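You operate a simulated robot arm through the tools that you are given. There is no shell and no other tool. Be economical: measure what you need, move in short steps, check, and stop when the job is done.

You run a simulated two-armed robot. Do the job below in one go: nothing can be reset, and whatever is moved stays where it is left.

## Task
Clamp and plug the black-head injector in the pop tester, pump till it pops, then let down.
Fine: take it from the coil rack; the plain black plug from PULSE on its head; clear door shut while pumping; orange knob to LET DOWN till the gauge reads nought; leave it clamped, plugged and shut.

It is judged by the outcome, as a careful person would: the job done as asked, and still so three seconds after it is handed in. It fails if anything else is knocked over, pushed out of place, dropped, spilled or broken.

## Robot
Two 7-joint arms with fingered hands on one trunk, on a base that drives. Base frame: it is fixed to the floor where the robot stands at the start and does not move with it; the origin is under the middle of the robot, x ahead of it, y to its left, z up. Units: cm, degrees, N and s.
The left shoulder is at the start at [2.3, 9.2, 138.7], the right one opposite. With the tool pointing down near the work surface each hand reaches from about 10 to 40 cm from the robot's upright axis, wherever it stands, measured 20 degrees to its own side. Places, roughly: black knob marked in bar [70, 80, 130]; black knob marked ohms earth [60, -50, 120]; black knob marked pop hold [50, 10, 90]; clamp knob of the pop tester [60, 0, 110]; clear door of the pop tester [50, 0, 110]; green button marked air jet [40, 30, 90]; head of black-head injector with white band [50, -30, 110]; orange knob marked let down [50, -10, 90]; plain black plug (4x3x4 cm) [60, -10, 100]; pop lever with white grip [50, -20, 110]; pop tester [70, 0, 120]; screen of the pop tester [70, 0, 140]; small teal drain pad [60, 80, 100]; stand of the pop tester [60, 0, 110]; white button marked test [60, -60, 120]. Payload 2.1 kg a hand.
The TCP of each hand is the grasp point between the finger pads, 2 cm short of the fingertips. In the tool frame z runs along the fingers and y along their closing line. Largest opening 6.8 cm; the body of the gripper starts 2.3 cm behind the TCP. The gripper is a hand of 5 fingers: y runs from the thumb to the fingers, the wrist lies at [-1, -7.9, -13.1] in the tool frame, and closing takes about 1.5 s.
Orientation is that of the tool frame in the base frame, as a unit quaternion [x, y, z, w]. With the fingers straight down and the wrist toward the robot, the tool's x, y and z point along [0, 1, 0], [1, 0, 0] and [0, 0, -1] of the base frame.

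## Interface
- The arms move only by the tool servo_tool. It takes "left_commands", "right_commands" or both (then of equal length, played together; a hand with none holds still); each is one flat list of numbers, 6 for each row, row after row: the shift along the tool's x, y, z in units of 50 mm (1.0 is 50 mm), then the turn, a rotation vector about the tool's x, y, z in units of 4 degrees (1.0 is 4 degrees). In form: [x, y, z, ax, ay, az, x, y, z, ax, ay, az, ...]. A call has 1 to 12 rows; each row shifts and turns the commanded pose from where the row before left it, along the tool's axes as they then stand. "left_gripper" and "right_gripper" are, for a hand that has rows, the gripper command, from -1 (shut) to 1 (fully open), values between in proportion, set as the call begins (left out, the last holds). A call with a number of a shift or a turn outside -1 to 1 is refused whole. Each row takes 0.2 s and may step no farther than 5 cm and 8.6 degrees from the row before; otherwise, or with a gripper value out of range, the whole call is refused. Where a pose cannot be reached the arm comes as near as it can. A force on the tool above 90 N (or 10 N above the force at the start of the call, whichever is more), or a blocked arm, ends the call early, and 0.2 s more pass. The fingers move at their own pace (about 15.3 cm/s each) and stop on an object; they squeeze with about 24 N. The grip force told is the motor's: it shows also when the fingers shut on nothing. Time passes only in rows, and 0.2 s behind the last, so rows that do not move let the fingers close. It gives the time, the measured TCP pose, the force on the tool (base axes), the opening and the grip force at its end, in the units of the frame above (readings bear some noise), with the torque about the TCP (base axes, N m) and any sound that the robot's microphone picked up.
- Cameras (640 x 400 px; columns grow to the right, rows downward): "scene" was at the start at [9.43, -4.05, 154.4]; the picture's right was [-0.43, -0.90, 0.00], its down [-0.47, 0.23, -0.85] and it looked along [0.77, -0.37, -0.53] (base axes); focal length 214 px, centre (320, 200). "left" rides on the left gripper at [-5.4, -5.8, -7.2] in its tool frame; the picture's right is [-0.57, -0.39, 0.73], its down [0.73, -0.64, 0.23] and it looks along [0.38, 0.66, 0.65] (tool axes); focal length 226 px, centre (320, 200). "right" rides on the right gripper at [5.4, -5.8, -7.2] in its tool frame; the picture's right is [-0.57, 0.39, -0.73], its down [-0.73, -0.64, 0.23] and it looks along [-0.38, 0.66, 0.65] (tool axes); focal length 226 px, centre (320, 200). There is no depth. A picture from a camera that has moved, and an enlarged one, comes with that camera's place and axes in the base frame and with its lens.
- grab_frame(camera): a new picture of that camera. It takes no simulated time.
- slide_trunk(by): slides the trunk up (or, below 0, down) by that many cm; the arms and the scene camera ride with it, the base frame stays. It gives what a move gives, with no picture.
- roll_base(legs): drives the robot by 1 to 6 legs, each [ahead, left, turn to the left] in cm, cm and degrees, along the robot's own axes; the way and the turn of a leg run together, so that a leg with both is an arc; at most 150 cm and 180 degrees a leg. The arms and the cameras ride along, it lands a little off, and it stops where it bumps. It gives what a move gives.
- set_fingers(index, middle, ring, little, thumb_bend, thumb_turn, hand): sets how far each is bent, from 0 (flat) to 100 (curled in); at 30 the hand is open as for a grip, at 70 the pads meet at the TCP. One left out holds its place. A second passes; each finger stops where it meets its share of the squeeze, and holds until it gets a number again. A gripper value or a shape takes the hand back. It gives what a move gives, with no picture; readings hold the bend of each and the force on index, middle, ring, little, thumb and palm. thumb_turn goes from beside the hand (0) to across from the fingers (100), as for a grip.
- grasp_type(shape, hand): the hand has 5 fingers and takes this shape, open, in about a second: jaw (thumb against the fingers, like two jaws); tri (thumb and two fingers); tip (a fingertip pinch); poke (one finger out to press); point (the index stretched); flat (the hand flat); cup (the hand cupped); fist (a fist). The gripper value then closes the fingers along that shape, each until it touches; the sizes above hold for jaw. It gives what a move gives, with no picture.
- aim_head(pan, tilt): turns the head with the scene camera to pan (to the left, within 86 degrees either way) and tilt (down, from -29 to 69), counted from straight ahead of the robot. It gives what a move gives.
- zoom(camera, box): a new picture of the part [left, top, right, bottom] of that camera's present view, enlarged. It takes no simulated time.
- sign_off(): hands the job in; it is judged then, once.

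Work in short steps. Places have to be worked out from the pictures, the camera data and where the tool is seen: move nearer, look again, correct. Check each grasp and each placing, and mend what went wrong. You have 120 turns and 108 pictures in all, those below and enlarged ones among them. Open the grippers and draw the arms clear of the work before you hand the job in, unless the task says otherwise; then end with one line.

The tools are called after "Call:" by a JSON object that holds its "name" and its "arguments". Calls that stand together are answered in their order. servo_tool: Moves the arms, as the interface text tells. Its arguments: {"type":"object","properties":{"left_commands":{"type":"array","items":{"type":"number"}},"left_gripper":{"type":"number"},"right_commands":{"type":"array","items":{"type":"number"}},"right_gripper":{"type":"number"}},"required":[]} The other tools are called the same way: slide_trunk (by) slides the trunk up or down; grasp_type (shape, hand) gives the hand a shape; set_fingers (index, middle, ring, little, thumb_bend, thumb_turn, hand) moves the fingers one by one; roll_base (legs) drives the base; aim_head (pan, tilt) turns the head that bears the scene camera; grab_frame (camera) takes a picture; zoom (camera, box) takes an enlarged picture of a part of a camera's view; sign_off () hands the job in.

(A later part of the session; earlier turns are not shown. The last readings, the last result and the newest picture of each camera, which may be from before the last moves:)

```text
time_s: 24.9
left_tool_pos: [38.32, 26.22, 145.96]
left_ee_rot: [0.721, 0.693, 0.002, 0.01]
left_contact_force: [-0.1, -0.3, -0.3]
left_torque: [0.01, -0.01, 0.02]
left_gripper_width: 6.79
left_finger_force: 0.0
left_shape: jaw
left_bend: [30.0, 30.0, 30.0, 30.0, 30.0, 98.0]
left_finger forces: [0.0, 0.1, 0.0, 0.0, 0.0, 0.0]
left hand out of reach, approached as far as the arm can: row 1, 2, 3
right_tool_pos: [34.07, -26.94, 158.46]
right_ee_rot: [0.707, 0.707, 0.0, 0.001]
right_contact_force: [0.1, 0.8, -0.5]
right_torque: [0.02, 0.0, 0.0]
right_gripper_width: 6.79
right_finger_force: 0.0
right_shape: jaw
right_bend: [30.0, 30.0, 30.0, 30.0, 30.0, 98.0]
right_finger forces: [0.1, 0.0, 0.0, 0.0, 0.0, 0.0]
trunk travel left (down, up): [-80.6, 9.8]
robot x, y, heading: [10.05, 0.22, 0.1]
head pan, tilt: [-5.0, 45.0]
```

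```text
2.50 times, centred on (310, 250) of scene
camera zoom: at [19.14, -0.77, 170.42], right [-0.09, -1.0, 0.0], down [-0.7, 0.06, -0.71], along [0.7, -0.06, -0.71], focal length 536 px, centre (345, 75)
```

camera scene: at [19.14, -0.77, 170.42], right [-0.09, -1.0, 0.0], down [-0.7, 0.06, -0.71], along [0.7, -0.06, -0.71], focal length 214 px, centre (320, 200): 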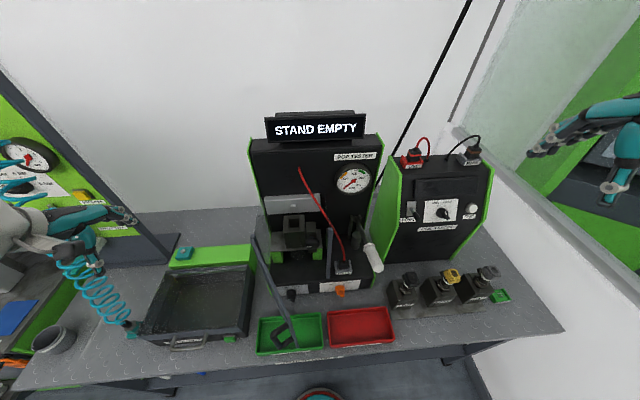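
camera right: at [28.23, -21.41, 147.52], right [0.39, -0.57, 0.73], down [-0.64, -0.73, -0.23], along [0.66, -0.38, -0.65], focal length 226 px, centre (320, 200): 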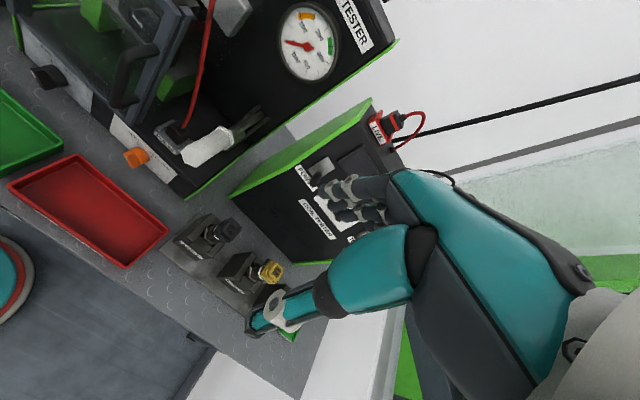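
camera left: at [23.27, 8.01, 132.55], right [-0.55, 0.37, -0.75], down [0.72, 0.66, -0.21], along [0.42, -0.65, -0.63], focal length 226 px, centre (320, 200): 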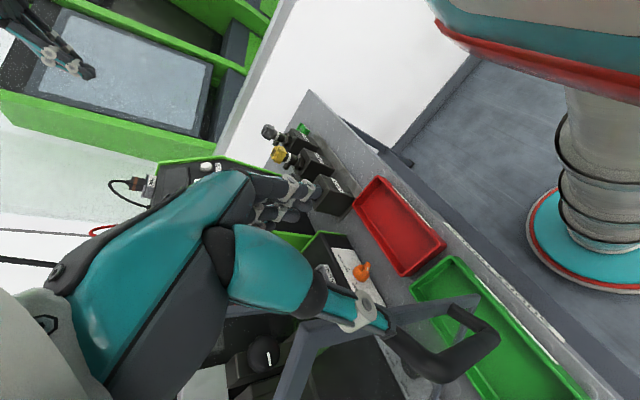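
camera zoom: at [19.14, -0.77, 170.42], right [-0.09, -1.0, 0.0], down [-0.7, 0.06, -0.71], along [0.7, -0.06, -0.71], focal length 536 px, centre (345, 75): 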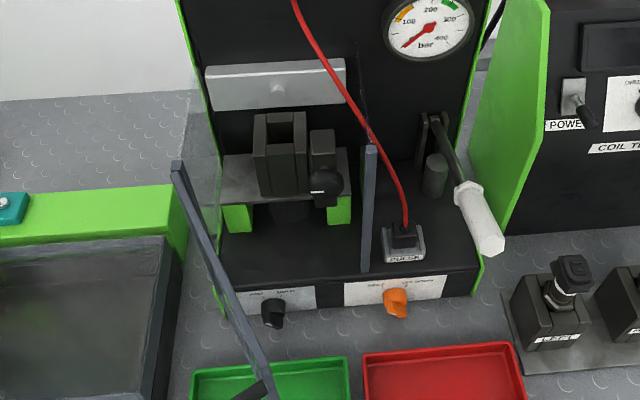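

The door is about 63° open. I bring the left hand over to its inner side and push it on to about 95°, short of the box on the left.

Call:
{"name": "servo_tool", "arguments": {"left_commands": [-0.9, 0.2, 0, 0, 0, 0, -0.9, 0.2, 0, 0, 0, 0, -0.9, 0.2, 0, 0, 0, 0, -0.9, 0.2, 0, 0, 0, 0, -0.9, 0.2, 0, 0, 0, 0, -0.9, 0.2, 0, 0, 0, 0]}}

Call:
{"name": "grab_frame", "arguments": {"camera": "scene"}}

```text
time_s: 26.3
left_tool_pos: [43.42, -1.28, 146.34]
left_ee_rot: [0.72, 0.694, 0.003, 0.01]
left_contact_force: [-0.2, 0.2, -0.1]
left_torque: [-0.03, 0.03, 0.04]
left_gripper_width: 6.81
left_finger_force: 0.0
left_shape: jaw
left_bend: [30.0, 30.0, 30.0, 30.0, 30.0, 98.0]
left_finger forces: [0.0, 0.0, 0.2, 0.0, 0.1, 0.0]
right_tool_pos: [34.13, -26.97, 158.36]
right_ee_rot: [0.708, 0.707, 0.001, -0.001]
right_contact_force: [-0.5, 0.2, 0.6]
right_torque: [0.0, -0.01, 0.01]
right_gripper_width: 6.75
right_finger_force: 0.1
right_shape: jaw
right_bend: [30.0, 30.0, 30.0, 30.0, 30.0, 98.0]
right_finger forces: [0.1, 0.0, 0.0, 0.0, 0.0, 0.1]
trunk travel left (down, up): [-80.6, 9.8]
robot x, y, heading: [9.6, 0.39, 0.2]
head pan, tilt: [-5.0, 45.0]
```

```text
74 pictures are left
camera scene: at [19.22, -0.97, 170.42], right [-0.09, -1.0, 0.0], down [-0.7, 0.06, -0.71], along [0.7, -0.06, -0.71], focal length 214 px, centre (320, 200)
```

scene: 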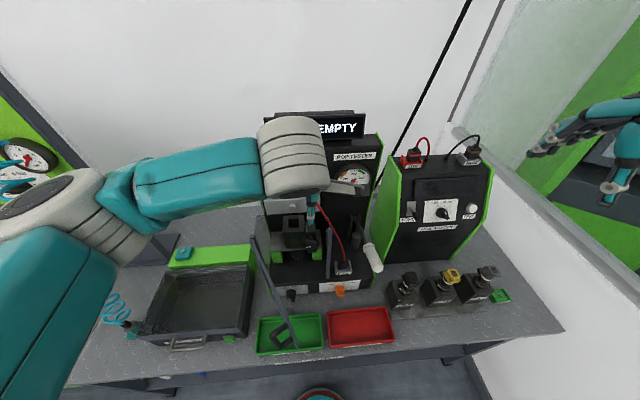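

Call:
{"name": "servo_tool", "arguments": {"left_commands": [0, 0, 0.9, 0, 0, 0, 0, 0, 0.9, 0, 0, 0, 0, 0, 0.9, 0, 0, 0, 0, 0, 0.9, 0, 0, 0, 0, 0, 0.9, 0, 0, 0, 0.4, 0, 0, 0, 0, 0, 0.4, 0, 0, 0, 0, 0.4, 0, 0, 0, 0, 0, 0.4, 0, 0, 0, 0, 0]}}

Call:
{"name": "grab_frame", "arguments": {"camera": "scene"}}

```text
refused: commands must hold 6 numbers for each row
```

```text
73 pictures are left
camera scene: at [19.22, -0.97, 170.42], right [-0.09, -1.0, 0.0], down [-0.7, 0.06, -0.71], along [0.7, -0.06, -0.71], focal length 214 px, centre (320, 200)
```

scene: 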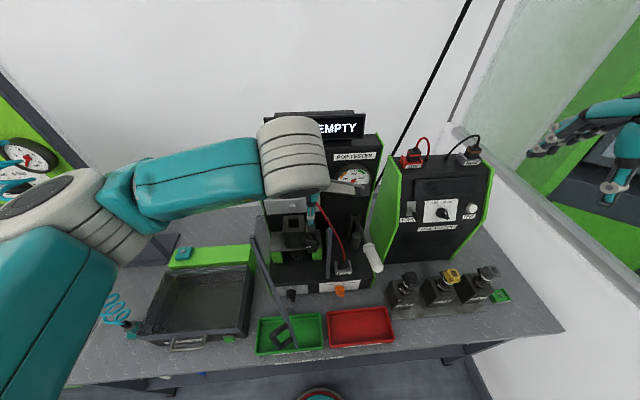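

I mistyped a row; repeating the lowering and push.

Call:
{"name": "servo_tool", "arguments": {"left_commands": [0, 0, 0.9, 0, 0, 0, 0, 0, 0.9, 0, 0, 0, 0, 0, 0.9, 0, 0, 0, 0, 0, 0.9, 0, 0, 0, 0, 0, 0.8, 0, 0, 0, 0.4, 0, 0, 0, 0, 0, 0.4, 0, 0, 0, 0, 0, 0.4, 0, 0, 0, 0, 0, 0.4, 0, 0, 0, 0, 0]}}

Call:
{"name": "grab_frame", "arguments": {"camera": "scene"}}

```text
time_s: 28.3
left_tool_pos: [44.17, 6.52, 124.26]
left_ee_rot: [0.721, 0.693, 0.001, 0.01]
left_contact_force: [0.3, -0.8, 0.0]
left_torque: [0.01, 0.02, 0.04]
left_gripper_width: 6.8
left_finger_force: 0.1
left_shape: jaw
left_bend: [30.0, 30.0, 30.0, 30.0, 30.0, 98.0]
left_finger forces: [0.0, 0.0, 0.1, 0.0, 0.0, 0.0]
right_tool_pos: [34.05, -27.04, 158.38]
right_ee_rot: [0.707, 0.707, 0.0, -0.001]
right_contact_force: [-1.2, 0.3, 0.8]
right_torque: [-0.02, 0.02, 0.02]
right_gripper_width: 6.76
right_finger_force: 0.1
right_shape: jaw
right_bend: [30.0, 30.0, 30.0, 30.0, 30.0, 98.0]
right_finger forces: [0.0, 0.0, 0.0, 0.1, 0.1, 0.0]
trunk travel left (down, up): [-80.6, 9.8]
robot x, y, heading: [10.09, 0.04, 0.1]
head pan, tilt: [-5.0, 45.0]
```

```text
72 pictures are left
camera scene: at [19.19, -0.79, 170.42], right [-0.09, -1.0, 0.0], down [-0.7, 0.06, -0.71], along [0.7, -0.06, -0.71], focal length 214 px, centre (320, 200)
```

scene: 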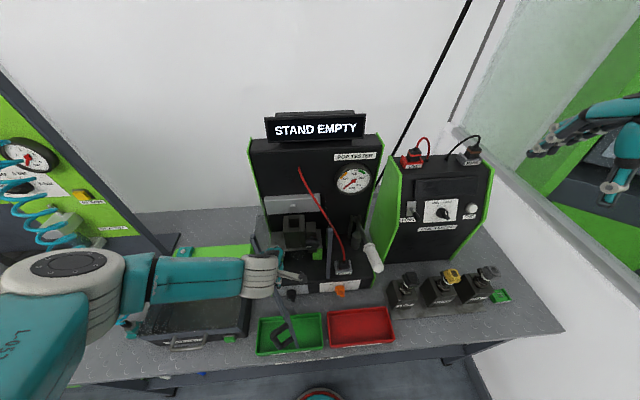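

Nearly touching; push 6 cm further.

Call:
{"name": "servo_tool", "arguments": {"left_commands": [0.3, -0.1, 0, 0, 0, 0, 0.3, -0.1, 0, 0, 0, 0, 0.3, -0.1, 0, 0, 0, 0, 0.3, -0.05, 0, 0, 0, 0]}}

Call:
{"name": "grab_frame", "arguments": {"camera": "scene"}}

```text
time_s: 29.3
left_tool_pos: [43.17, 10.45, 124.17]
left_ee_rot: [0.72, 0.694, 0.002, 0.007]
left_contact_force: [0.4, -0.6, -0.4]
left_torque: [-0.01, 0.01, 0.0]
left_gripper_width: 6.77
left_finger_force: 0.0
left_shape: jaw
left_bend: [30.0, 30.0, 30.0, 30.0, 30.0, 98.0]
left_finger forces: [0.0, 0.0, 0.0, 0.3, 0.0, 0.0]
left hand out of reach, approached as far as the arm can: row 3, 4
right_tool_pos: [34.1, -26.84, 158.29]
right_ee_rot: [0.707, 0.707, 0.0, -0.001]
right_contact_force: [0.7, -0.8, -1.0]
right_torque: [-0.02, 0.02, 0.01]
right_gripper_width: 6.76
right_finger_force: 0.2
right_shape: jaw
right_bend: [30.0, 30.0, 30.0, 30.0, 30.0, 98.0]
right_finger forces: [0.0, 0.0, 0.0, 0.0, 0.0, 0.0]
trunk travel left (down, up): [-80.6, 9.8]
robot x, y, heading: [9.91, -0.02, 0.0]
head pan, tilt: [-5.0, 45.0]
```

```text
71 pictures are left
camera scene: at [19.21, -0.86, 170.42], right [-0.09, -1.0, 0.0], down [-0.7, 0.06, -0.71], along [0.7, -0.06, -0.71], focal length 214 px, centre (320, 200)
```

scene: 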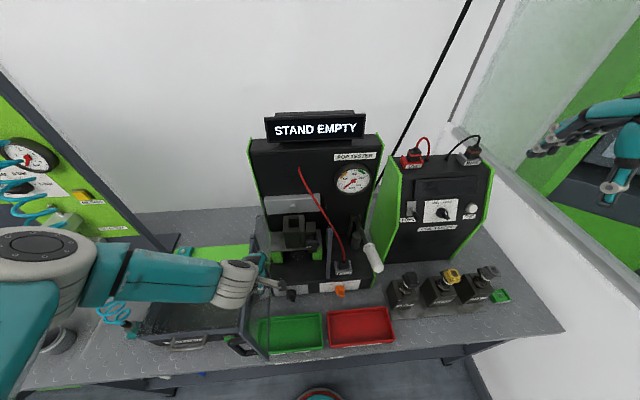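

Door is about 90° open. I raise the left hand and move it to the left, then lower the trunk 10 cm and check the view.

Call:
{"name": "servo_tool", "arguments": {"left_commands": [-0.3, 0.1, -0.8, 0, 0, 0, 0, 0, -0.9, 0, 0, 0, 0, 0, -0.9, 0, 0, 0, 0, 0, -0.9, 0, 0, 0, 0.6, 0, -0.7, 0, 0, 0, 0.9, 0, 0, 0, 0, 0, 0.9, 0, 0, 0, 0, 0, 0.9, 0, 0, 0, 0, 0]}}

Call:
{"name": "slide_trunk", "arguments": {"by": -13}}

Call:
{"name": "grab_frame", "arguments": {"camera": "scene"}}

```text
time_s: 31.1
left_tool_pos: [43.89, 25.65, 145.07]
left_ee_rot: [0.72, 0.694, 0.002, 0.01]
left_contact_force: [0.3, 0.4, -0.2]
left_torque: [-0.01, -0.01, 0.01]
left_gripper_width: 6.79
left_finger_force: 0.1
left_shape: jaw
left_bend: [30.0, 30.0, 30.0, 30.0, 30.0, 98.0]
left_finger forces: [0.1, 0.0, 0.1, 0.0, 0.1, 0.0]
right_tool_pos: [34.13, -26.82, 158.33]
right_ee_rot: [0.707, 0.708, 0.0, 0.001]
right_contact_force: [0.4, -0.6, 0.1]
right_torque: [0.02, 0.03, -0.01]
right_gripper_width: 6.75
right_finger_force: 0.0
right_shape: jaw
right_bend: [30.0, 30.0, 30.0, 30.0, 30.0, 98.0]
right_finger forces: [0.0, 0.0, 0.1, 0.1, 0.0, 0.1]
trunk travel left (down, up): [-80.6, 9.8]
robot x, y, heading: [9.79, -0.05, -0.3]
head pan, tilt: [-5.0, 45.0]
```

```text
time_s: 32.7
left_tool_pos: [43.8, 25.49, 132.07]
left_ee_rot: [0.721, 0.693, 0.003, 0.011]
left_contact_force: [0.4, -0.3, 0.4]
left_torque: [0.04, -0.02, 0.02]
left_gripper_width: 6.79
left_finger_force: 0.0
left_shape: jaw
left_bend: [30.0, 30.0, 30.0, 30.0, 30.0, 98.0]
left_finger forces: [0.0, 0.1, 0.0, 0.1, 0.1, 0.1]
right_tool_pos: [34.1, -26.8, 145.34]
right_ee_rot: [0.707, 0.707, 0.0, 0.001]
right_contact_force: [-0.5, -0.3, -0.2]
right_torque: [0.0, 0.02, -0.02]
right_gripper_width: 6.77
right_finger_force: 0.1
right_shape: jaw
right_bend: [30.0, 30.0, 30.0, 30.0, 30.0, 98.0]
right_finger forces: [0.0, 0.1, 0.0, 0.0, 0.1, 0.0]
trunk travel left (down, up): [-67.6, 22.8]
robot x, y, heading: [10.17, -0.18, 0.1]
head pan, tilt: [-5.0, 45.0]
```

```text
70 pictures are left
camera scene: at [19.35, -0.82, 157.42], right [-0.09, -1.0, 0.0], down [-0.7, 0.06, -0.71], along [0.7, -0.06, -0.71], focal length 214 px, centre (320, 200)
```

scene: 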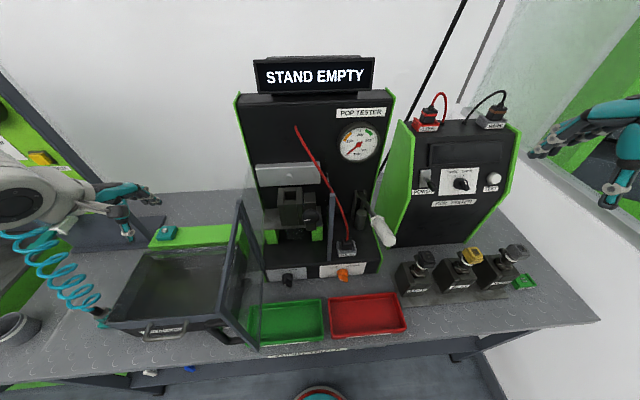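

Door is well open. I drive 8 cm ahead and 4 cm right for reach, then get a view of the rack.

Call:
{"name": "roll_base", "arguments": {"legs": [[8, -4, 0]]}}

Call:
{"name": "aim_head", "arguments": {"pan": -35, "tilt": 50}}

Call:
{"name": "grab_frame", "arguments": {"camera": "scene"}}

Call:
{"name": "grab_frame", "arguments": {"camera": "right"}}

```text
time_s: 33.8
left_tool_pos: [51.95, 21.43, 132.19]
left_ee_rot: [0.72, 0.694, 0.001, 0.01]
left_contact_force: [0.3, -0.4, -0.1]
left_torque: [-0.01, -0.01, 0.01]
left_gripper_width: 6.78
left_finger_force: 0.0
left_shape: jaw
left_bend: [30.0, 30.0, 30.0, 30.0, 30.0, 98.0]
left_finger forces: [0.0, 0.0, 0.0, 0.0, 0.0, 0.0]
right_tool_pos: [42.17, -30.99, 145.28]
right_ee_rot: [0.707, 0.707, -0.001, -0.001]
right_contact_force: [0.8, -1.1, -0.2]
right_torque: [-0.05, 0.03, -0.01]
right_gripper_width: 6.8
right_finger_force: 0.1
right_shape: jaw
right_bend: [30.0, 30.0, 30.0, 30.0, 30.0, 98.0]
right_finger forces: [0.0, 0.0, 0.1, 0.1, 0.0, 0.0]
trunk travel left (down, up): [-67.6, 22.8]
robot x, y, heading: [17.8, -4.06, 0.1]
head pan, tilt: [-5.0, 45.0]
```

```text
time_s: 34.7
left_tool_pos: [51.77, 21.57, 132.21]
left_ee_rot: [0.72, 0.694, 0.003, 0.009]
left_contact_force: [0.0, 0.5, 0.8]
left_torque: [0.01, -0.01, -0.02]
left_gripper_width: 6.74
left_finger_force: 0.1
left_shape: jaw
left_bend: [30.0, 30.0, 30.0, 30.0, 30.0, 98.0]
left_finger forces: [0.0, 0.0, 0.1, 0.1, 0.0, 0.1]
right_tool_pos: [42.04, -30.92, 145.44]
right_ee_rot: [0.707, 0.707, 0.0, 0.0]
right_contact_force: [-0.4, 0.5, 0.1]
right_torque: [-0.04, 0.02, 0.01]
right_gripper_width: 6.76
right_finger_force: 0.0
right_shape: jaw
right_bend: [30.0, 30.0, 30.0, 30.0, 30.0, 98.0]
right_finger forces: [0.0, 0.0, 0.1, 0.0, 0.0, 0.1]
trunk travel left (down, up): [-67.6, 22.8]
robot x, y, heading: [17.83, -3.62, 0.1]
head pan, tilt: [-35.0, 50.0]
```

```text
69 pictures are left
camera scene: at [25.51, -8.55, 156.73], right [-0.57, -0.82, 0.0], down [-0.63, 0.44, -0.64], along [0.53, -0.37, -0.77], focal length 214 px, centre (320, 200)
```

scene: 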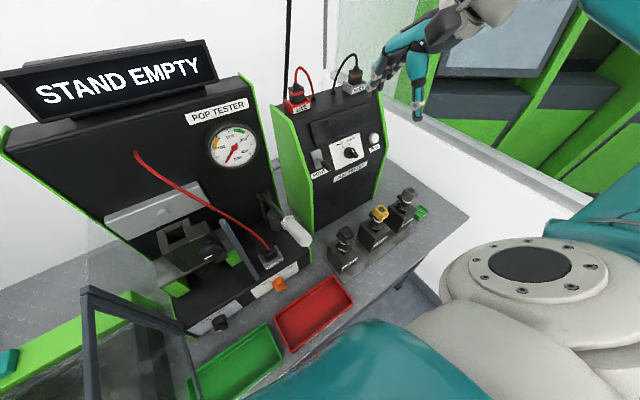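

```text
68 pictures are left
camera right: at [36.19, -25.42, 152.52], right [0.39, -0.57, 0.73], down [-0.64, -0.73, -0.23], along [0.66, -0.38, -0.65], focal length 226 px, centre (320, 200)
```

right: 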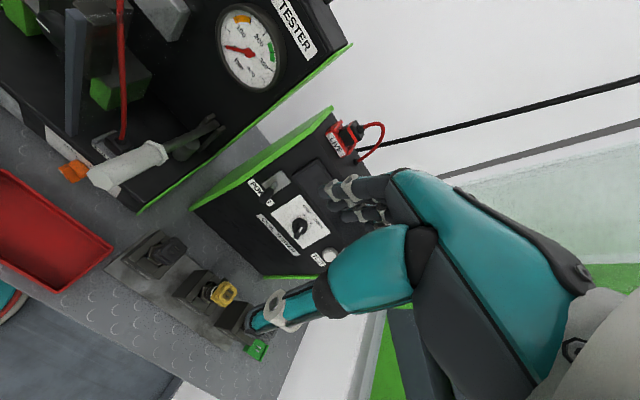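

Estimate for the head ≈(47,-32,103). I zoom both views to refine.

Call:
{"name": "zoom", "arguments": {"camera": "scene", "box": [300, 180, 440, 280]}}

Call:
{"name": "zoom", "arguments": {"camera": "right", "box": [90, 210, 290, 370]}}

```text
4.00 times, centred on (370, 230) of scene
camera zoom: at [25.51, -8.55, 156.73], right [-0.57, -0.82, 0.0], down [-0.63, 0.44, -0.64], along [0.53, -0.37, -0.77], focal length 858 px, centre (120, 80)
```

zoom: 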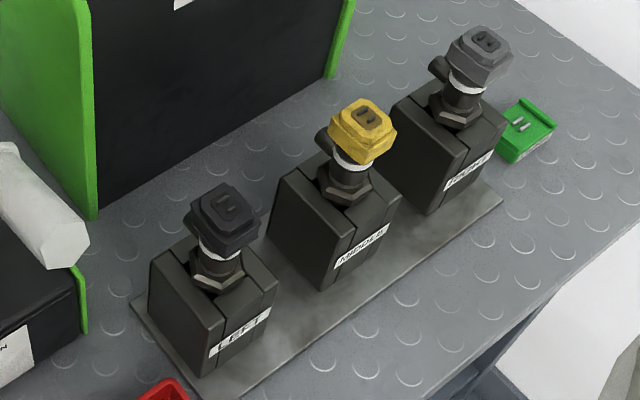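

```text
2.50 times, centred on (190, 290) of right
camera zoom: at [36.19, -25.42, 152.52], right [0.39, -0.57, 0.73], down [-0.64, -0.73, -0.23], along [0.66, -0.38, -0.65], focal length 565 px, centre (645, -25)
```

zoom: 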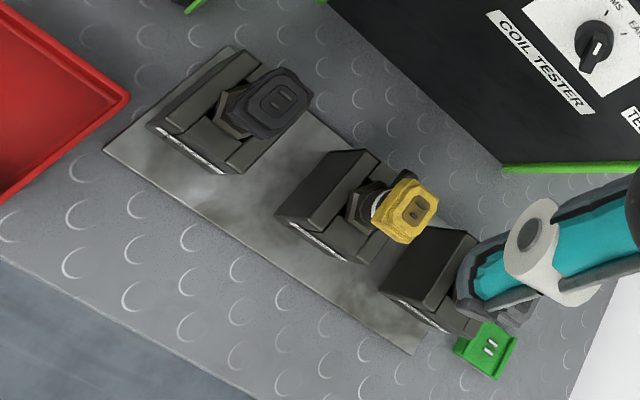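

Black head top ≈(46.4,-32,107.5), spaced 12 cm from the yellow one. I lower the open right hand to just above it.

Call:
{"name": "servo_tool", "arguments": {"right_commands": [-0.05, 0.2, 0.8, 0, 0, 0, -0.05, 0.2, 0.8, 0, 0, 0, -0.05, 0.2, 0.8, 0, 0, 0, -0.05, 0.2, 0.8, 0, 0, 0, 0, 0.08, 0.8, 0, 0, 0, 0, 0, 0.8, 0, 0, 0], "right_gripper": 1}}

Call:
{"name": "zoom", "arguments": {"camera": "right", "box": [150, 150, 450, 380]}}

Call:
{"name": "zoom", "arguments": {"camera": "scene", "box": [280, 150, 440, 280]}}

```text
time_s: 36.1
left_tool_pos: [51.8, 21.53, 132.1]
left_ee_rot: [0.721, 0.693, 0.001, 0.01]
left_contact_force: [-0.6, -0.6, -0.1]
left_torque: [-0.01, -0.01, 0.03]
left_gripper_width: 6.78
left_finger_force: 0.0
left_shape: jaw
left_bend: [30.0, 30.0, 30.0, 30.0, 30.0, 98.0]
left_finger forces: [0.1, 0.0, 0.0, 0.0, 0.1, 0.0]
right_tool_pos: [46.51, -31.84, 121.28]
right_ee_rot: [0.706, 0.708, 0.0, 0.0]
right_contact_force: [-0.1, 0.4, -0.1]
right_torque: [0.02, -0.01, 0.01]
right_gripper_width: 6.77
right_finger_force: 0.1
right_shape: jaw
right_bend: [30.0, 30.0, 30.0, 30.0, 30.0, 98.0]
right_finger forces: [0.1, 0.0, 0.0, 0.1, 0.0, 0.1]
trunk travel left (down, up): [-67.6, 22.8]
robot x, y, heading: [17.93, -4.13, 0.3]
head pan, tilt: [-35.0, 50.0]
```

```text
1.74 times, centred on (300, 265) of right
camera zoom: at [40.54, -26.39, 128.48], right [0.39, -0.57, 0.73], down [-0.64, -0.73, -0.23], along [0.66, -0.38, -0.65], focal length 393 px, centre (355, 87)
```

zoom: 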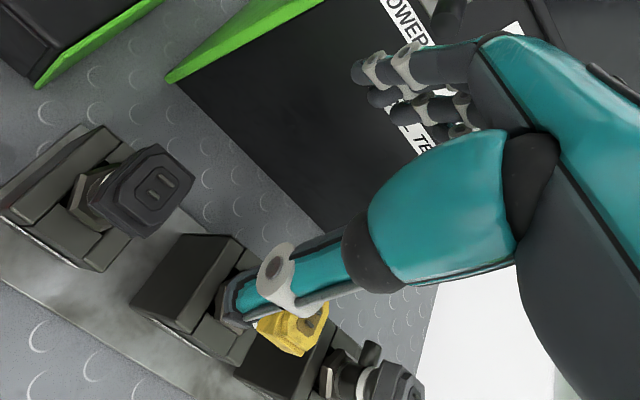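

```text
3.08 times, centred on (360, 215) of scene
camera zoom: at [25.52, -8.57, 156.73], right [-0.57, -0.82, 0.0], down [-0.63, 0.44, -0.64], along [0.53, -0.37, -0.77], focal length 660 px, centre (197, 154)
```

zoom: 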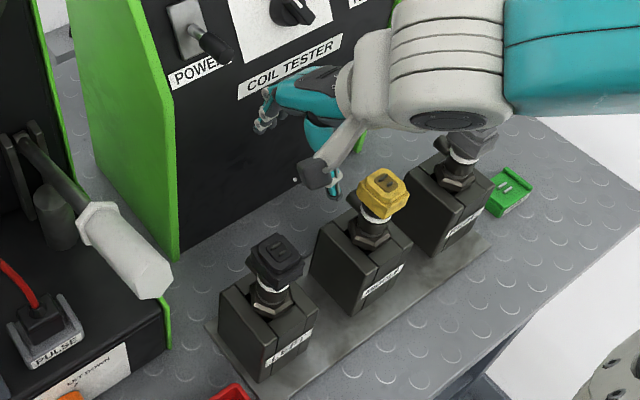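

Refined head top: (46.2,-31.65,107.5). I lower to TCP z≈106.3, keeping the palm just above it.

Call:
{"name": "servo_tool", "arguments": {"right_commands": [0.04, -0.06, 0.8, 0, 0, 0, 0, 0, 0.8, 0, 0, 0, 0, 0, 0.7, 0, 0, 0, 0, 0, 0.4, 0, 0, 0, 0, 0, 0.3, 0, 0, 0]}}

Call:
{"name": "zoom", "arguments": {"camera": "right", "box": [150, 150, 450, 380]}}

Call:
{"name": "zoom", "arguments": {"camera": "scene", "box": [300, 180, 420, 280]}}

```text
time_s: 37.3
left_tool_pos: [51.69, 21.45, 132.11]
left_ee_rot: [0.72, 0.693, 0.003, 0.009]
left_contact_force: [-0.4, -0.7, 0.2]
left_torque: [0.02, 0.01, -0.02]
left_gripper_width: 6.77
left_finger_force: 0.1
left_shape: jaw
left_bend: [30.0, 30.0, 30.0, 30.0, 30.0, 98.0]
left_finger forces: [0.0, 0.0, 0.0, 0.0, 0.0, 0.0]
right_tool_pos: [46.12, -31.67, 106.22]
right_ee_rot: [0.707, 0.707, 0.0, 0.0]
right_contact_force: [0.1, -1.0, 0.3]
right_torque: [0.02, -0.04, -0.01]
right_gripper_width: 6.79
right_finger_force: 0.0
right_shape: jaw
right_bend: [30.0, 30.0, 30.0, 30.0, 30.0, 98.0]
right_finger forces: [0.1, 0.1, 0.1, 0.0, 0.0, 0.0]
trunk travel left (down, up): [-67.6, 22.8]
robot x, y, heading: [17.87, -3.76, -0.1]
head pan, tilt: [-35.0, 50.0]
```

```text
1.74 times, centred on (300, 265) of right
camera zoom: at [40.3, -26.2, 113.46], right [0.39, -0.57, 0.73], down [-0.64, -0.73, -0.23], along [0.66, -0.38, -0.65], focal length 393 px, centre (355, 87)
```

zoom: 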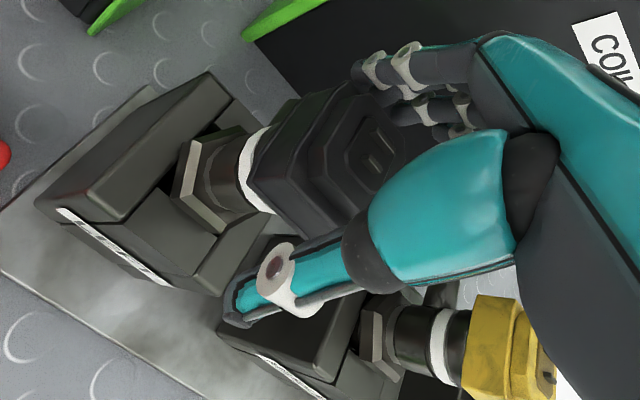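

```text
4.00 times, centred on (360, 230) of scene
camera zoom: at [25.5, -8.55, 156.73], right [-0.57, -0.82, 0.0], down [-0.63, 0.44, -0.64], along [0.53, -0.37, -0.77], focal length 858 px, centre (160, 80)
```

zoom: 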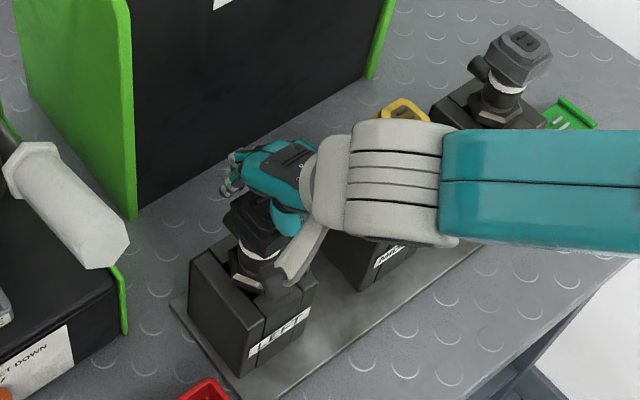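

The TCP coincides with the head's top face, so I lower another 1.2 cm and close.

Call:
{"name": "servo_tool", "arguments": {"right_commands": [0, 0, 0.25, 0, 0, 0]}}

Call:
{"name": "servo_tool", "arguments": {"right_commands": [0, 0, 0, 0, 0, 0, 0, 0, 0, 0, 0, 0, 0, 0, 0, 0, 0, 0, 0, 0, 0, 0, 0, 0, 0, 0, 0, 0, 0, 0, 0, 0, 0, 0, 0, 0, 0, 0, 0, 0, 0, 0, 0, 0, 0, 0, 0, 0], "right_gripper": -1}}

Call:
{"name": "zoom", "arguments": {"camera": "right", "box": [150, 150, 450, 380]}}

```text
time_s: 37.7
left_tool_pos: [51.89, 21.57, 132.18]
left_ee_rot: [0.72, 0.694, 0.002, 0.01]
left_contact_force: [-0.5, 0.8, 0.3]
left_torque: [-0.01, 0.01, 0.01]
left_gripper_width: 6.82
left_finger_force: 0.0
left_shape: jaw
left_bend: [30.0, 30.0, 30.0, 30.0, 30.0, 98.0]
left_finger forces: [0.0, 0.0, 0.1, 0.0, 0.0, 0.0]
right_tool_pos: [46.29, -31.62, 105.21]
right_ee_rot: [0.707, 0.707, 0.0, 0.0]
right_contact_force: [0.8, -0.2, 2.9]
right_torque: [0.03, -0.08, 0.01]
right_gripper_width: 6.76
right_finger_force: 0.2
right_shape: jaw
right_bend: [29.0, 30.0, 30.0, 30.0, 30.0, 98.0]
right_finger forces: [2.6, 0.1, 0.0, 0.1, 0.1, 0.1]
trunk travel left (down, up): [-67.6, 22.8]
robot x, y, heading: [17.61, -3.67, 0.1]
head pan, tilt: [-35.0, 50.0]
```

```text
time_s: 39.5
left_tool_pos: [51.85, 21.5, 132.06]
left_ee_rot: [0.72, 0.694, 0.002, 0.01]
left_contact_force: [-1.0, -0.3, 0.1]
left_torque: [-0.01, -0.01, 0.0]
left_gripper_width: 6.79
left_finger_force: 0.1
left_shape: jaw
left_bend: [30.0, 30.0, 30.0, 30.0, 30.0, 98.0]
left_finger forces: [0.1, 0.0, 0.0, 0.1, 0.0, 0.0]
right_tool_pos: [46.2, -31.72, 105.12]
right_ee_rot: [0.707, 0.707, 0.0, 0.0]
right_contact_force: [4.8, 1.9, 2.1]
right_torque: [0.07, 0.19, -0.03]
right_gripper_width: 3.65
right_finger_force: 23.5
right_shape: jaw
right_bend: [30.0, 36.0, 33.0, 35.0, 74.0, 100.0]
right_finger forces: [20.2, 6.1, 2.9, 0.0, 23.3, 0.0]
trunk travel left (down, up): [-67.6, 22.8]
robot x, y, heading: [18.02, -4.22, 0.1]
head pan, tilt: [-35.0, 50.0]
```

```text
1.74 times, centred on (300, 265) of right
camera zoom: at [40.35, -26.18, 112.27], right [0.39, -0.57, 0.73], down [-0.64, -0.73, -0.23], along [0.66, -0.38, -0.65], focal length 393 px, centre (355, 87)
```

zoom: 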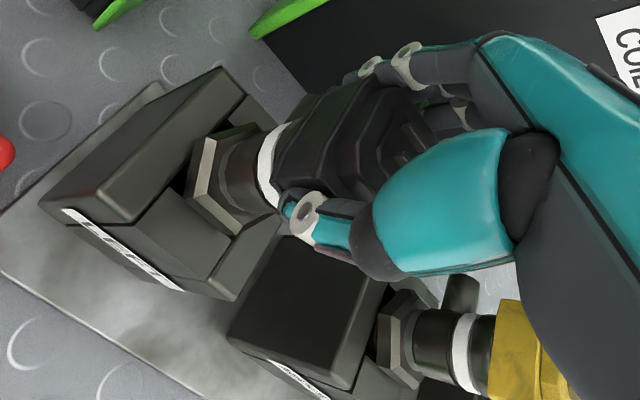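

Gripped (3.65 cm, 23 N). I lift slowly straight up.

Call:
{"name": "servo_tool", "arguments": {"right_commands": [0, 0, -0.2, 0, 0, 0, 0, 0, -0.2, 0, 0, 0, 0, 0, -0.3, 0, 0, 0, 0, 0, -0.4, 0, 0, 0, 0, 0, -0.5, 0, 0, 0, 0, 0, -0.6, 0, 0, 0, 0, 0, -0.6, 0, 0, 0]}}

Call:
{"name": "grab_frame", "arguments": {"camera": "scene"}}

Call:
{"name": "zoom", "arguments": {"camera": "right", "box": [150, 150, 450, 380]}}

```text
time_s: 41.1
left_tool_pos: [51.75, 21.5, 132.07]
left_ee_rot: [0.72, 0.694, 0.002, 0.009]
left_contact_force: [0.5, 0.1, 0.1]
left_torque: [-0.03, -0.01, -0.01]
left_gripper_width: 6.8
left_finger_force: 0.0
left_shape: jaw
left_bend: [30.0, 30.0, 30.0, 30.0, 30.0, 98.0]
left_finger forces: [0.1, 0.0, 0.1, 0.0, 0.0, 0.0]
right_tool_pos: [46.23, -31.73, 119.23]
right_ee_rot: [0.707, 0.707, 0.0, -0.002]
right_contact_force: [0.3, -0.2, -4.9]
right_torque: [0.09, 0.07, 0.02]
right_gripper_width: 3.54
right_finger_force: 24.4
right_shape: jaw
right_bend: [34.0, 37.0, 34.0, 35.0, 74.0, 100.0]
right_finger forces: [15.0, 5.9, 2.7, 0.2, 24.1, 0.1]
trunk travel left (down, up): [-67.6, 22.8]
robot x, y, heading: [18.16, -3.74, -0.1]
head pan, tilt: [-35.0, 50.0]
```

```text
60 pictures are left
camera scene: at [25.53, -8.56, 156.73], right [-0.57, -0.82, 0.0], down [-0.63, 0.44, -0.64], along [0.53, -0.37, -0.77], focal length 214 px, centre (320, 200)
```

scene: 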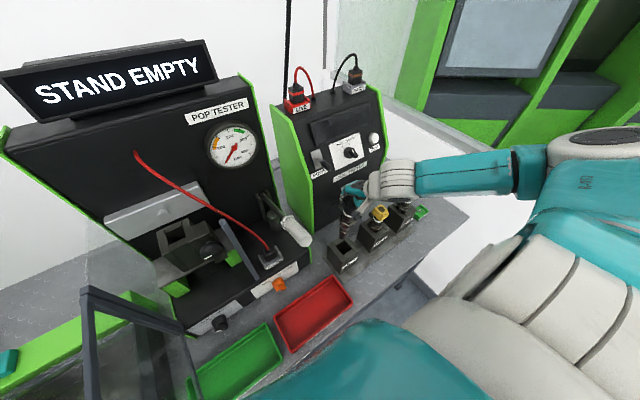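

```text
1.74 times, centred on (300, 265) of right
camera zoom: at [40.31, -26.21, 126.28], right [0.39, -0.57, 0.73], down [-0.64, -0.73, -0.23], along [0.66, -0.38, -0.65], focal length 393 px, centre (355, 87)
```

zoom: 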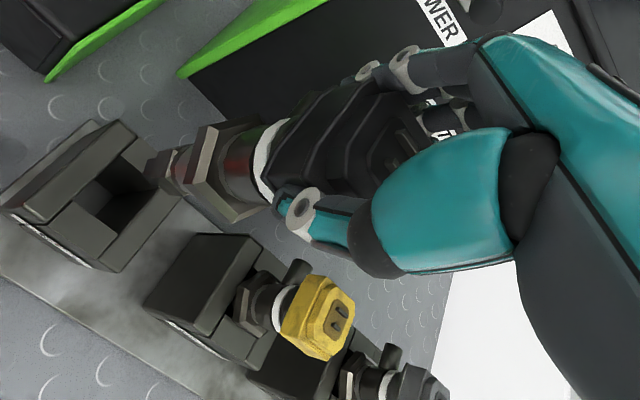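

The injector is out. I raise it to z≈142 and look at it from the head camera.

Call:
{"name": "servo_tool", "arguments": {"right_commands": [0, 0, -0.8, 0, 0, 0, 0, 0, -0.8, 0, 0, 0, 0, 0, -0.8, 0, 0, 0, 0, 0, -0.8, 0, 0, 0, 0, 0, -0.8, 0, 0, 0, 0, 0, -0.5, 0, 0, 0]}}

Call:
{"name": "zoom", "arguments": {"camera": "scene", "box": [300, 60, 500, 220]}}

Call:
{"name": "grab_frame", "arguments": {"camera": "right"}}

```text
time_s: 42.5
left_tool_pos: [51.86, 21.47, 132.17]
left_ee_rot: [0.721, 0.693, 0.002, 0.01]
left_contact_force: [0.3, 0.4, 0.0]
left_torque: [-0.01, 0.02, 0.0]
left_gripper_width: 6.79
left_finger_force: 0.0
left_shape: jaw
left_bend: [30.0, 30.0, 30.0, 30.0, 30.0, 98.0]
left_finger forces: [0.0, 0.0, 0.1, 0.0, 0.0, 0.1]
right_tool_pos: [46.24, -31.74, 141.63]
right_ee_rot: [0.706, 0.708, -0.001, -0.001]
right_contact_force: [-0.1, 0.0, -4.6]
right_torque: [0.02, 0.06, 0.0]
right_gripper_width: 3.52
right_finger_force: 24.3
right_shape: jaw
right_bend: [35.0, 37.0, 34.0, 35.0, 74.0, 100.0]
right_finger forces: [14.1, 5.9, 2.8, 0.2, 23.2, 0.0]
trunk travel left (down, up): [-67.6, 22.8]
robot x, y, heading: [18.11, -3.92, 0.4]
head pan, tilt: [-35.0, 50.0]
```

```text
2.50 times, centred on (400, 140) of scene
camera zoom: at [25.52, -8.57, 156.72], right [-0.57, -0.82, 0.0], down [-0.63, 0.44, -0.64], along [0.53, -0.37, -0.77], focal length 536 px, centre (120, 350)
```

zoom: 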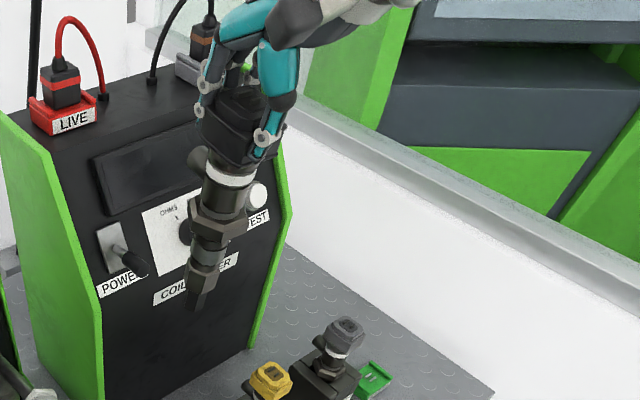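

```text
57 pictures are left
camera right: at [40.37, -26.28, 148.8], right [0.39, -0.57, 0.73], down [-0.64, -0.73, -0.23], along [0.66, -0.38, -0.65], focal length 226 px, centre (320, 200)
```

right: 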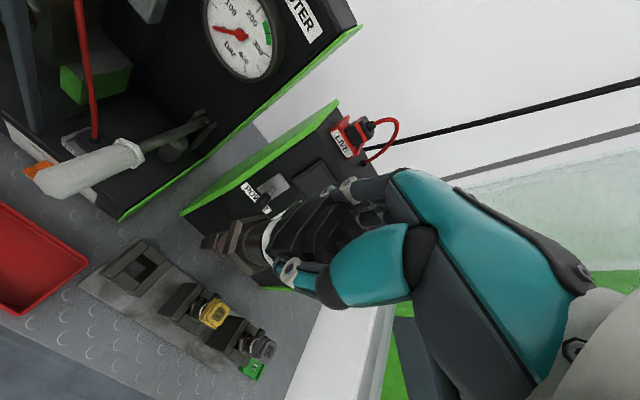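

Injector held almost upright. Before approaching the clamp I need the clearance between socket and the silver bar behind it.

Call:
{"name": "aim_head", "arguments": {"pan": 5, "tilt": 40}}

Call:
{"name": "zoom", "arguments": {"camera": "scene", "box": [250, 120, 450, 270]}}

Call:
{"name": "zoom", "arguments": {"camera": "left", "box": [320, 0, 640, 200]}}

```text
time_s: 43.6
left_tool_pos: [51.75, 21.34, 132.1]
left_ee_rot: [0.721, 0.693, 0.003, 0.011]
left_contact_force: [0.1, -0.3, -0.4]
left_torque: [-0.02, -0.02, 0.0]
left_gripper_width: 6.79
left_finger_force: 0.0
left_shape: jaw
left_bend: [30.0, 30.0, 30.0, 30.0, 30.0, 98.0]
left_finger forces: [0.0, 0.0, 0.1, 0.1, 0.0, 0.0]
right_tool_pos: [46.29, -31.86, 141.57]
right_ee_rot: [0.707, 0.707, 0.0, 0.0]
right_contact_force: [-0.5, 0.8, -5.3]
right_torque: [0.02, 0.06, 0.01]
right_gripper_width: 3.52
right_finger_force: 24.6
right_shape: jaw
right_bend: [35.0, 37.0, 34.0, 35.0, 74.0, 100.0]
right_finger forces: [14.3, 5.8, 2.9, 0.1, 23.3, 0.0]
trunk travel left (down, up): [-67.6, 22.8]
robot x, y, heading: [18.17, -3.73, 0.1]
head pan, tilt: [5.0, 40.0]
```

```text
2.67 times, centred on (350, 195) of scene
camera zoom: at [27.69, -3.43, 158.14], right [0.09, -1.0, 0.0], down [-0.64, -0.06, -0.77], along [0.76, 0.07, -0.64], focal length 572 px, centre (240, 213)
```

zoom: 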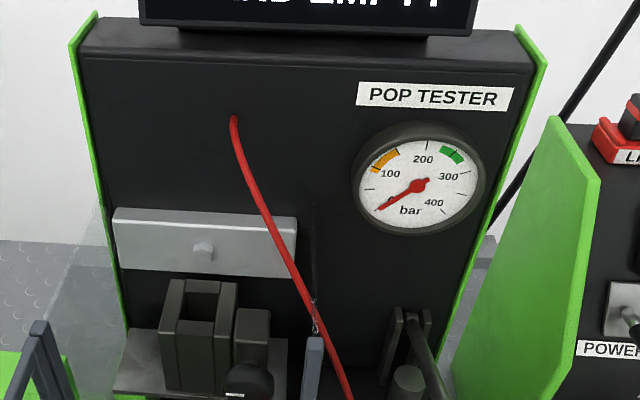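

```text
2.00 times, centred on (480, 100) of left
camera zoom: at [45.55, 16.39, 139.26], right [-0.4, -0.56, -0.73], down [-0.61, 0.75, -0.25], along [0.69, 0.34, -0.64], focal length 452 px, centre (0, 400)
```

zoom: 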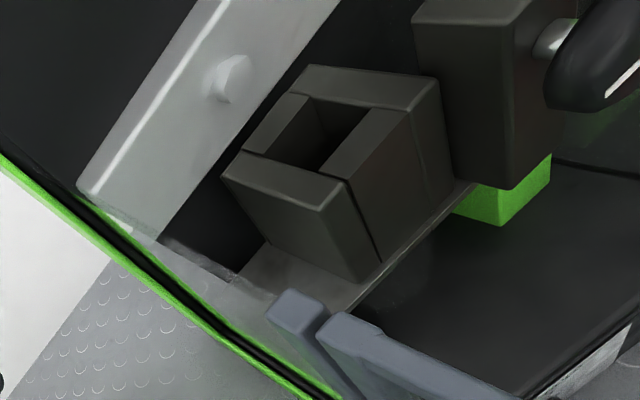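

Socket ≈(64.4,4,114.5), bar face ≈x 70, so the fingers have just enough room. I drive 3 cm ahead for reach, then carry the injector left in front of the tester.

Call:
{"name": "roll_base", "arguments": {"legs": [[3, 0, 0]]}}

Call:
{"name": "servo_tool", "arguments": {"right_commands": [0.4, 0, -0.7, 0, 0, 0, 0.95, 0, 0, 0, 0, 0, 0.95, 0, 0, 0, 0, 0, 0.95, 0, 0, 0, 0, 0, 0.95, 0, 0, 0, 0, 0, 0.95, 0, 0, 0, 0, 0, 0.95, 0, 0, 0, 0, 0, 0.95, 0, 0, 0, 0, 0]}}

Call:
{"name": "grab_frame", "arguments": {"camera": "scene"}}

```text
time_s: 44.6
left_tool_pos: [53.89, 21.58, 132.14]
left_ee_rot: [0.72, 0.694, 0.003, 0.01]
left_contact_force: [0.2, 0.3, 0.4]
left_torque: [0.0, 0.03, -0.01]
left_gripper_width: 6.81
left_finger_force: 0.0
left_shape: jaw
left_bend: [30.0, 30.0, 30.0, 30.0, 30.0, 98.0]
left_finger forces: [0.0, 0.0, 0.0, 0.0, 0.0, 0.0]
right_tool_pos: [48.41, -31.78, 141.6]
right_ee_rot: [0.706, 0.708, 0.001, -0.001]
right_contact_force: [0.2, 0.1, -3.7]
right_torque: [0.03, 0.08, -0.01]
right_gripper_width: 3.54
right_finger_force: 23.9
right_shape: jaw
right_bend: [35.0, 37.0, 34.0, 35.0, 74.0, 100.0]
right_finger forces: [14.4, 5.9, 2.8, 0.1, 23.7, 0.1]
trunk travel left (down, up): [-67.6, 22.8]
robot x, y, heading: [20.25, -3.83, 0.3]
head pan, tilt: [5.0, 40.0]
stopped in leg 1: the robot was blocked; the commanded pose is now the measured one
```

```text
time_s: 46.4
left_tool_pos: [54.01, 21.5, 132.2]
left_ee_rot: [0.72, 0.694, 0.002, 0.01]
left_contact_force: [-0.2, 0.8, -0.2]
left_torque: [0.0, 0.03, -0.01]
left_gripper_width: 6.78
left_finger_force: 0.1
left_shape: jaw
left_bend: [30.0, 30.0, 30.0, 30.0, 30.0, 98.0]
left_finger forces: [0.0, 0.0, 0.1, 0.0, 0.1, 0.0]
right_tool_pos: [49.0, -8.09, 145.4]
right_ee_rot: [0.708, 0.706, 0.0, -0.002]
right_contact_force: [0.5, -0.6, -4.3]
right_torque: [0.02, 0.07, 0.04]
right_gripper_width: 3.49
right_finger_force: 23.8
right_shape: jaw
right_bend: [36.0, 37.0, 35.0, 35.0, 74.0, 99.0]
right_finger forces: [15.5, 5.9, 3.0, 0.0, 24.5, 0.1]
right hand out of reach, approached as far as the arm can: row 6, 7, 8
trunk travel left (down, up): [-67.6, 22.8]
robot x, y, heading: [20.14, -4.29, 0.1]
head pan, tilt: [5.0, 40.0]
```

```text
54 pictures are left
camera scene: at [29.91, -3.38, 158.14], right [0.09, -1.0, 0.0], down [-0.64, -0.06, -0.77], along [0.76, 0.07, -0.64], focal length 214 px, centre (320, 200)
```

scene: 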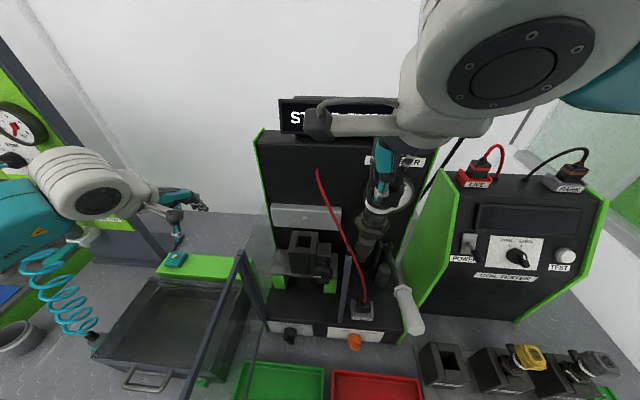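

Blocked at x≈20, and the cross-body reach is limiting. I shift the base 1 cm back and 6 cm left so the clamp lies ahead of the right arm.

Call:
{"name": "roll_base", "arguments": {"legs": [[-1, 0, 0], [0, 6, 0]]}}

Call:
{"name": "grab_frame", "arguments": {"camera": "scene"}}

```text
time_s: 47.7
left_tool_pos: [52.96, 27.76, 132.2]
left_ee_rot: [0.72, 0.694, 0.001, 0.01]
left_contact_force: [-0.6, -0.3, -0.6]
left_torque: [-0.03, -0.01, -0.05]
left_gripper_width: 6.77
left_finger_force: 0.0
left_shape: jaw
left_bend: [30.0, 30.0, 30.0, 30.0, 30.0, 98.0]
left_finger forces: [0.0, 0.0, 0.0, 0.0, 0.1, 0.0]
right_tool_pos: [47.93, -1.81, 145.46]
right_ee_rot: [0.707, 0.707, 0.001, -0.001]
right_contact_force: [-0.3, 1.0, -4.1]
right_torque: [-0.01, 0.06, 0.01]
right_gripper_width: 3.51
right_finger_force: 24.0
right_shape: jaw
right_bend: [36.0, 37.0, 35.0, 35.0, 74.0, 99.0]
right_finger forces: [15.4, 5.9, 3.1, 0.1, 24.7, 0.1]
trunk travel left (down, up): [-67.6, 22.8]
robot x, y, heading: [19.06, 1.99, 0.1]
head pan, tilt: [5.0, 40.0]
```

```text
53 pictures are left
camera scene: at [28.88, 2.84, 158.14], right [0.09, -1.0, 0.0], down [-0.64, -0.06, -0.77], along [0.76, 0.07, -0.64], focal length 214 px, centre (320, 200)
```

scene: 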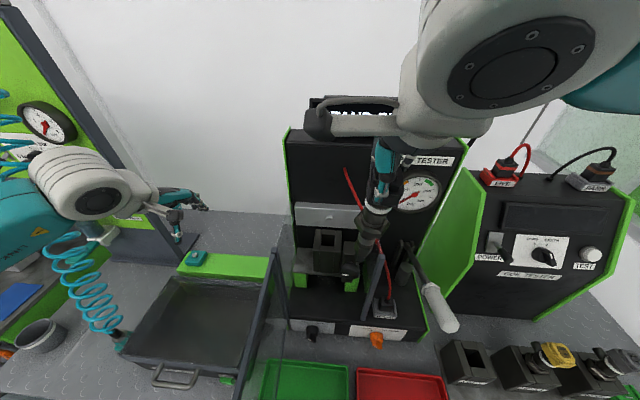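

Now I advance toward above the clamp socket.

Call:
{"name": "servo_tool", "arguments": {"right_commands": [0.2, 0.8, 0, 0, 0, 0, 0.2, 0.8, 0, 0, 0, 0, 0.3, 0.6, 0.2, 0, 0, 0, 0.3, 0.6, 0.4, 0, 0, 0, 0.2, 0.2, 0.4, 0, 0, 0]}}

Call:
{"name": "grab_frame", "arguments": {"camera": "scene"}}

Call:
{"name": "grab_frame", "arguments": {"camera": "left"}}

Call:
{"name": "grab_frame", "arguments": {"camera": "right"}}

```text
time_s: 48.9
left_tool_pos: [52.99, 27.55, 132.13]
left_ee_rot: [0.72, 0.694, 0.003, 0.01]
left_contact_force: [0.7, 0.2, 0.4]
left_torque: [0.0, 0.0, 0.03]
left_gripper_width: 6.8
left_finger_force: 0.0
left_shape: jaw
left_bend: [30.0, 30.0, 30.0, 30.0, 30.0, 98.0]
left_finger forces: [0.0, 0.1, 0.0, 0.1, 0.1, 0.1]
right_tool_pos: [56.89, -3.93, 139.85]
right_ee_rot: [0.707, 0.707, 0.001, -0.001]
right_contact_force: [0.0, -0.2, -2.9]
right_torque: [0.01, 0.11, -0.02]
right_gripper_width: 3.51
right_finger_force: 23.6
right_shape: jaw
right_bend: [36.0, 37.0, 35.0, 35.0, 74.0, 99.0]
right_finger forces: [15.1, 6.0, 2.9, 0.1, 24.5, 0.1]
right hand out of reach, approached as far as the arm can: row 1, 2, 3, 4, 5
trunk travel left (down, up): [-67.6, 22.8]
robot x, y, heading: [19.15, 2.01, -0.0]
head pan, tilt: [5.0, 40.0]
```

```text
52 pictures are left
camera scene: at [28.92, 2.66, 158.14], right [0.09, -1.0, 0.0], down [-0.64, -0.06, -0.77], along [0.76, 0.07, -0.64], focal length 214 px, centre (320, 200)
```

scene: 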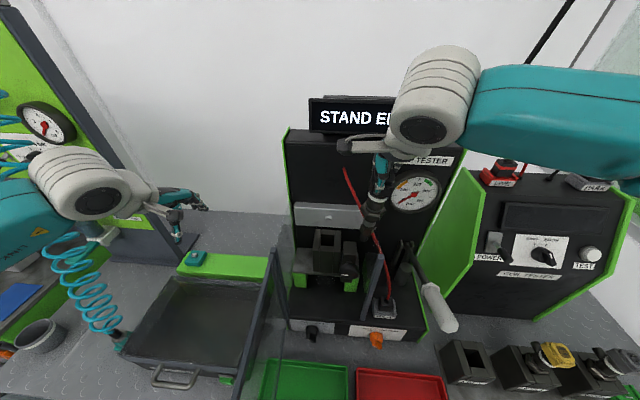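

```text
51 pictures are left
camera left: at [46.76, 22.48, 139.25], right [-0.4, -0.56, -0.73], down [-0.61, 0.75, -0.25], along [0.69, 0.35, -0.64], focal length 226 px, centre (320, 200)
```

left: 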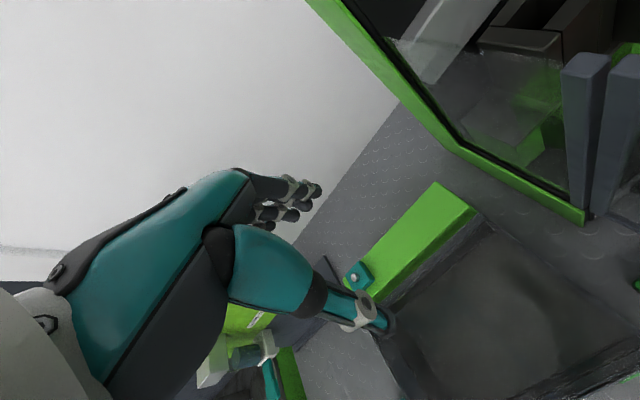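

```text
50 pictures are left
camera right: at [51.03, 1.54, 146.93], right [0.39, -0.57, 0.73], down [-0.64, -0.73, -0.23], along [0.66, -0.38, -0.65], focal length 226 px, centre (320, 200)
```

right: 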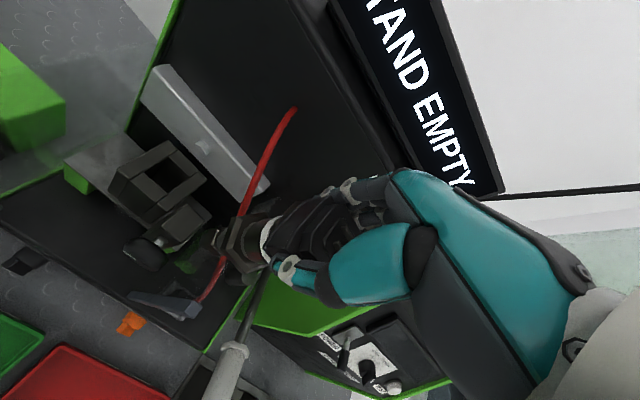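

The commanded pose may be lagging far from the measured one; I nudge the trunk (which re-bases the command) and then step forward again, small.

Call:
{"name": "slide_trunk", "arguments": {"by": 3}}

Call:
{"name": "servo_tool", "arguments": {"right_commands": [0.3, 0.3, 0, 0, 0, 0, 0.3, 0.3, 0, 0, 0, 0, 0.3, 0.3, 0, 0, 0, 0]}}

```text
time_s: 49.6
left_tool_pos: [53.1, 27.54, 135.06]
left_ee_rot: [0.72, 0.694, 0.002, 0.008]
left_contact_force: [0.1, -0.2, 0.4]
left_torque: [0.0, 0.01, 0.01]
left_gripper_width: 6.79
left_finger_force: 0.0
left_shape: jaw
left_bend: [30.0, 30.0, 30.0, 30.0, 30.0, 98.0]
left_finger forces: [0.0, 0.0, 0.0, 0.0, 0.1, 0.1]
right_tool_pos: [56.93, -3.91, 142.83]
right_ee_rot: [0.707, 0.707, 0.001, -0.002]
right_contact_force: [0.4, -0.5, -4.8]
right_torque: [-0.01, 0.05, 0.0]
right_gripper_width: 3.52
right_finger_force: 24.5
right_shape: jaw
right_bend: [36.0, 37.0, 35.0, 35.0, 74.0, 99.0]
right_finger forces: [15.0, 5.9, 2.9, 0.0, 24.5, 0.1]
trunk travel left (down, up): [-70.6, 19.8]
robot x, y, heading: [18.97, 1.6, 0.2]
head pan, tilt: [5.0, 40.0]
```

```text
time_s: 50.4
left_tool_pos: [53.07, 27.54, 135.06]
left_ee_rot: [0.72, 0.694, 0.003, 0.01]
left_contact_force: [-0.8, -0.1, -0.1]
left_torque: [-0.02, -0.01, 0.0]
left_gripper_width: 6.8
left_finger_force: 0.1
left_shape: jaw
left_bend: [30.0, 30.0, 30.0, 30.0, 30.0, 98.0]
left_finger forces: [0.0, 0.0, 0.0, 0.0, 0.0, 0.0]
right_tool_pos: [57.69, -4.43, 142.56]
right_ee_rot: [0.707, 0.707, 0.001, -0.001]
right_contact_force: [0.9, -1.3, -4.5]
right_torque: [0.03, 0.06, 0.05]
right_gripper_width: 3.48
right_finger_force: 24.3
right_shape: jaw
right_bend: [36.0, 37.0, 35.0, 35.0, 74.0, 99.0]
right_finger forces: [15.1, 5.8, 2.9, 0.0, 24.6, 0.0]
right hand out of reach, approached as far as the arm can: row 1, 2, 3
trunk travel left (down, up): [-70.6, 19.8]
robot x, y, heading: [18.9, 1.95, 0.3]
head pan, tilt: [5.0, 40.0]
```

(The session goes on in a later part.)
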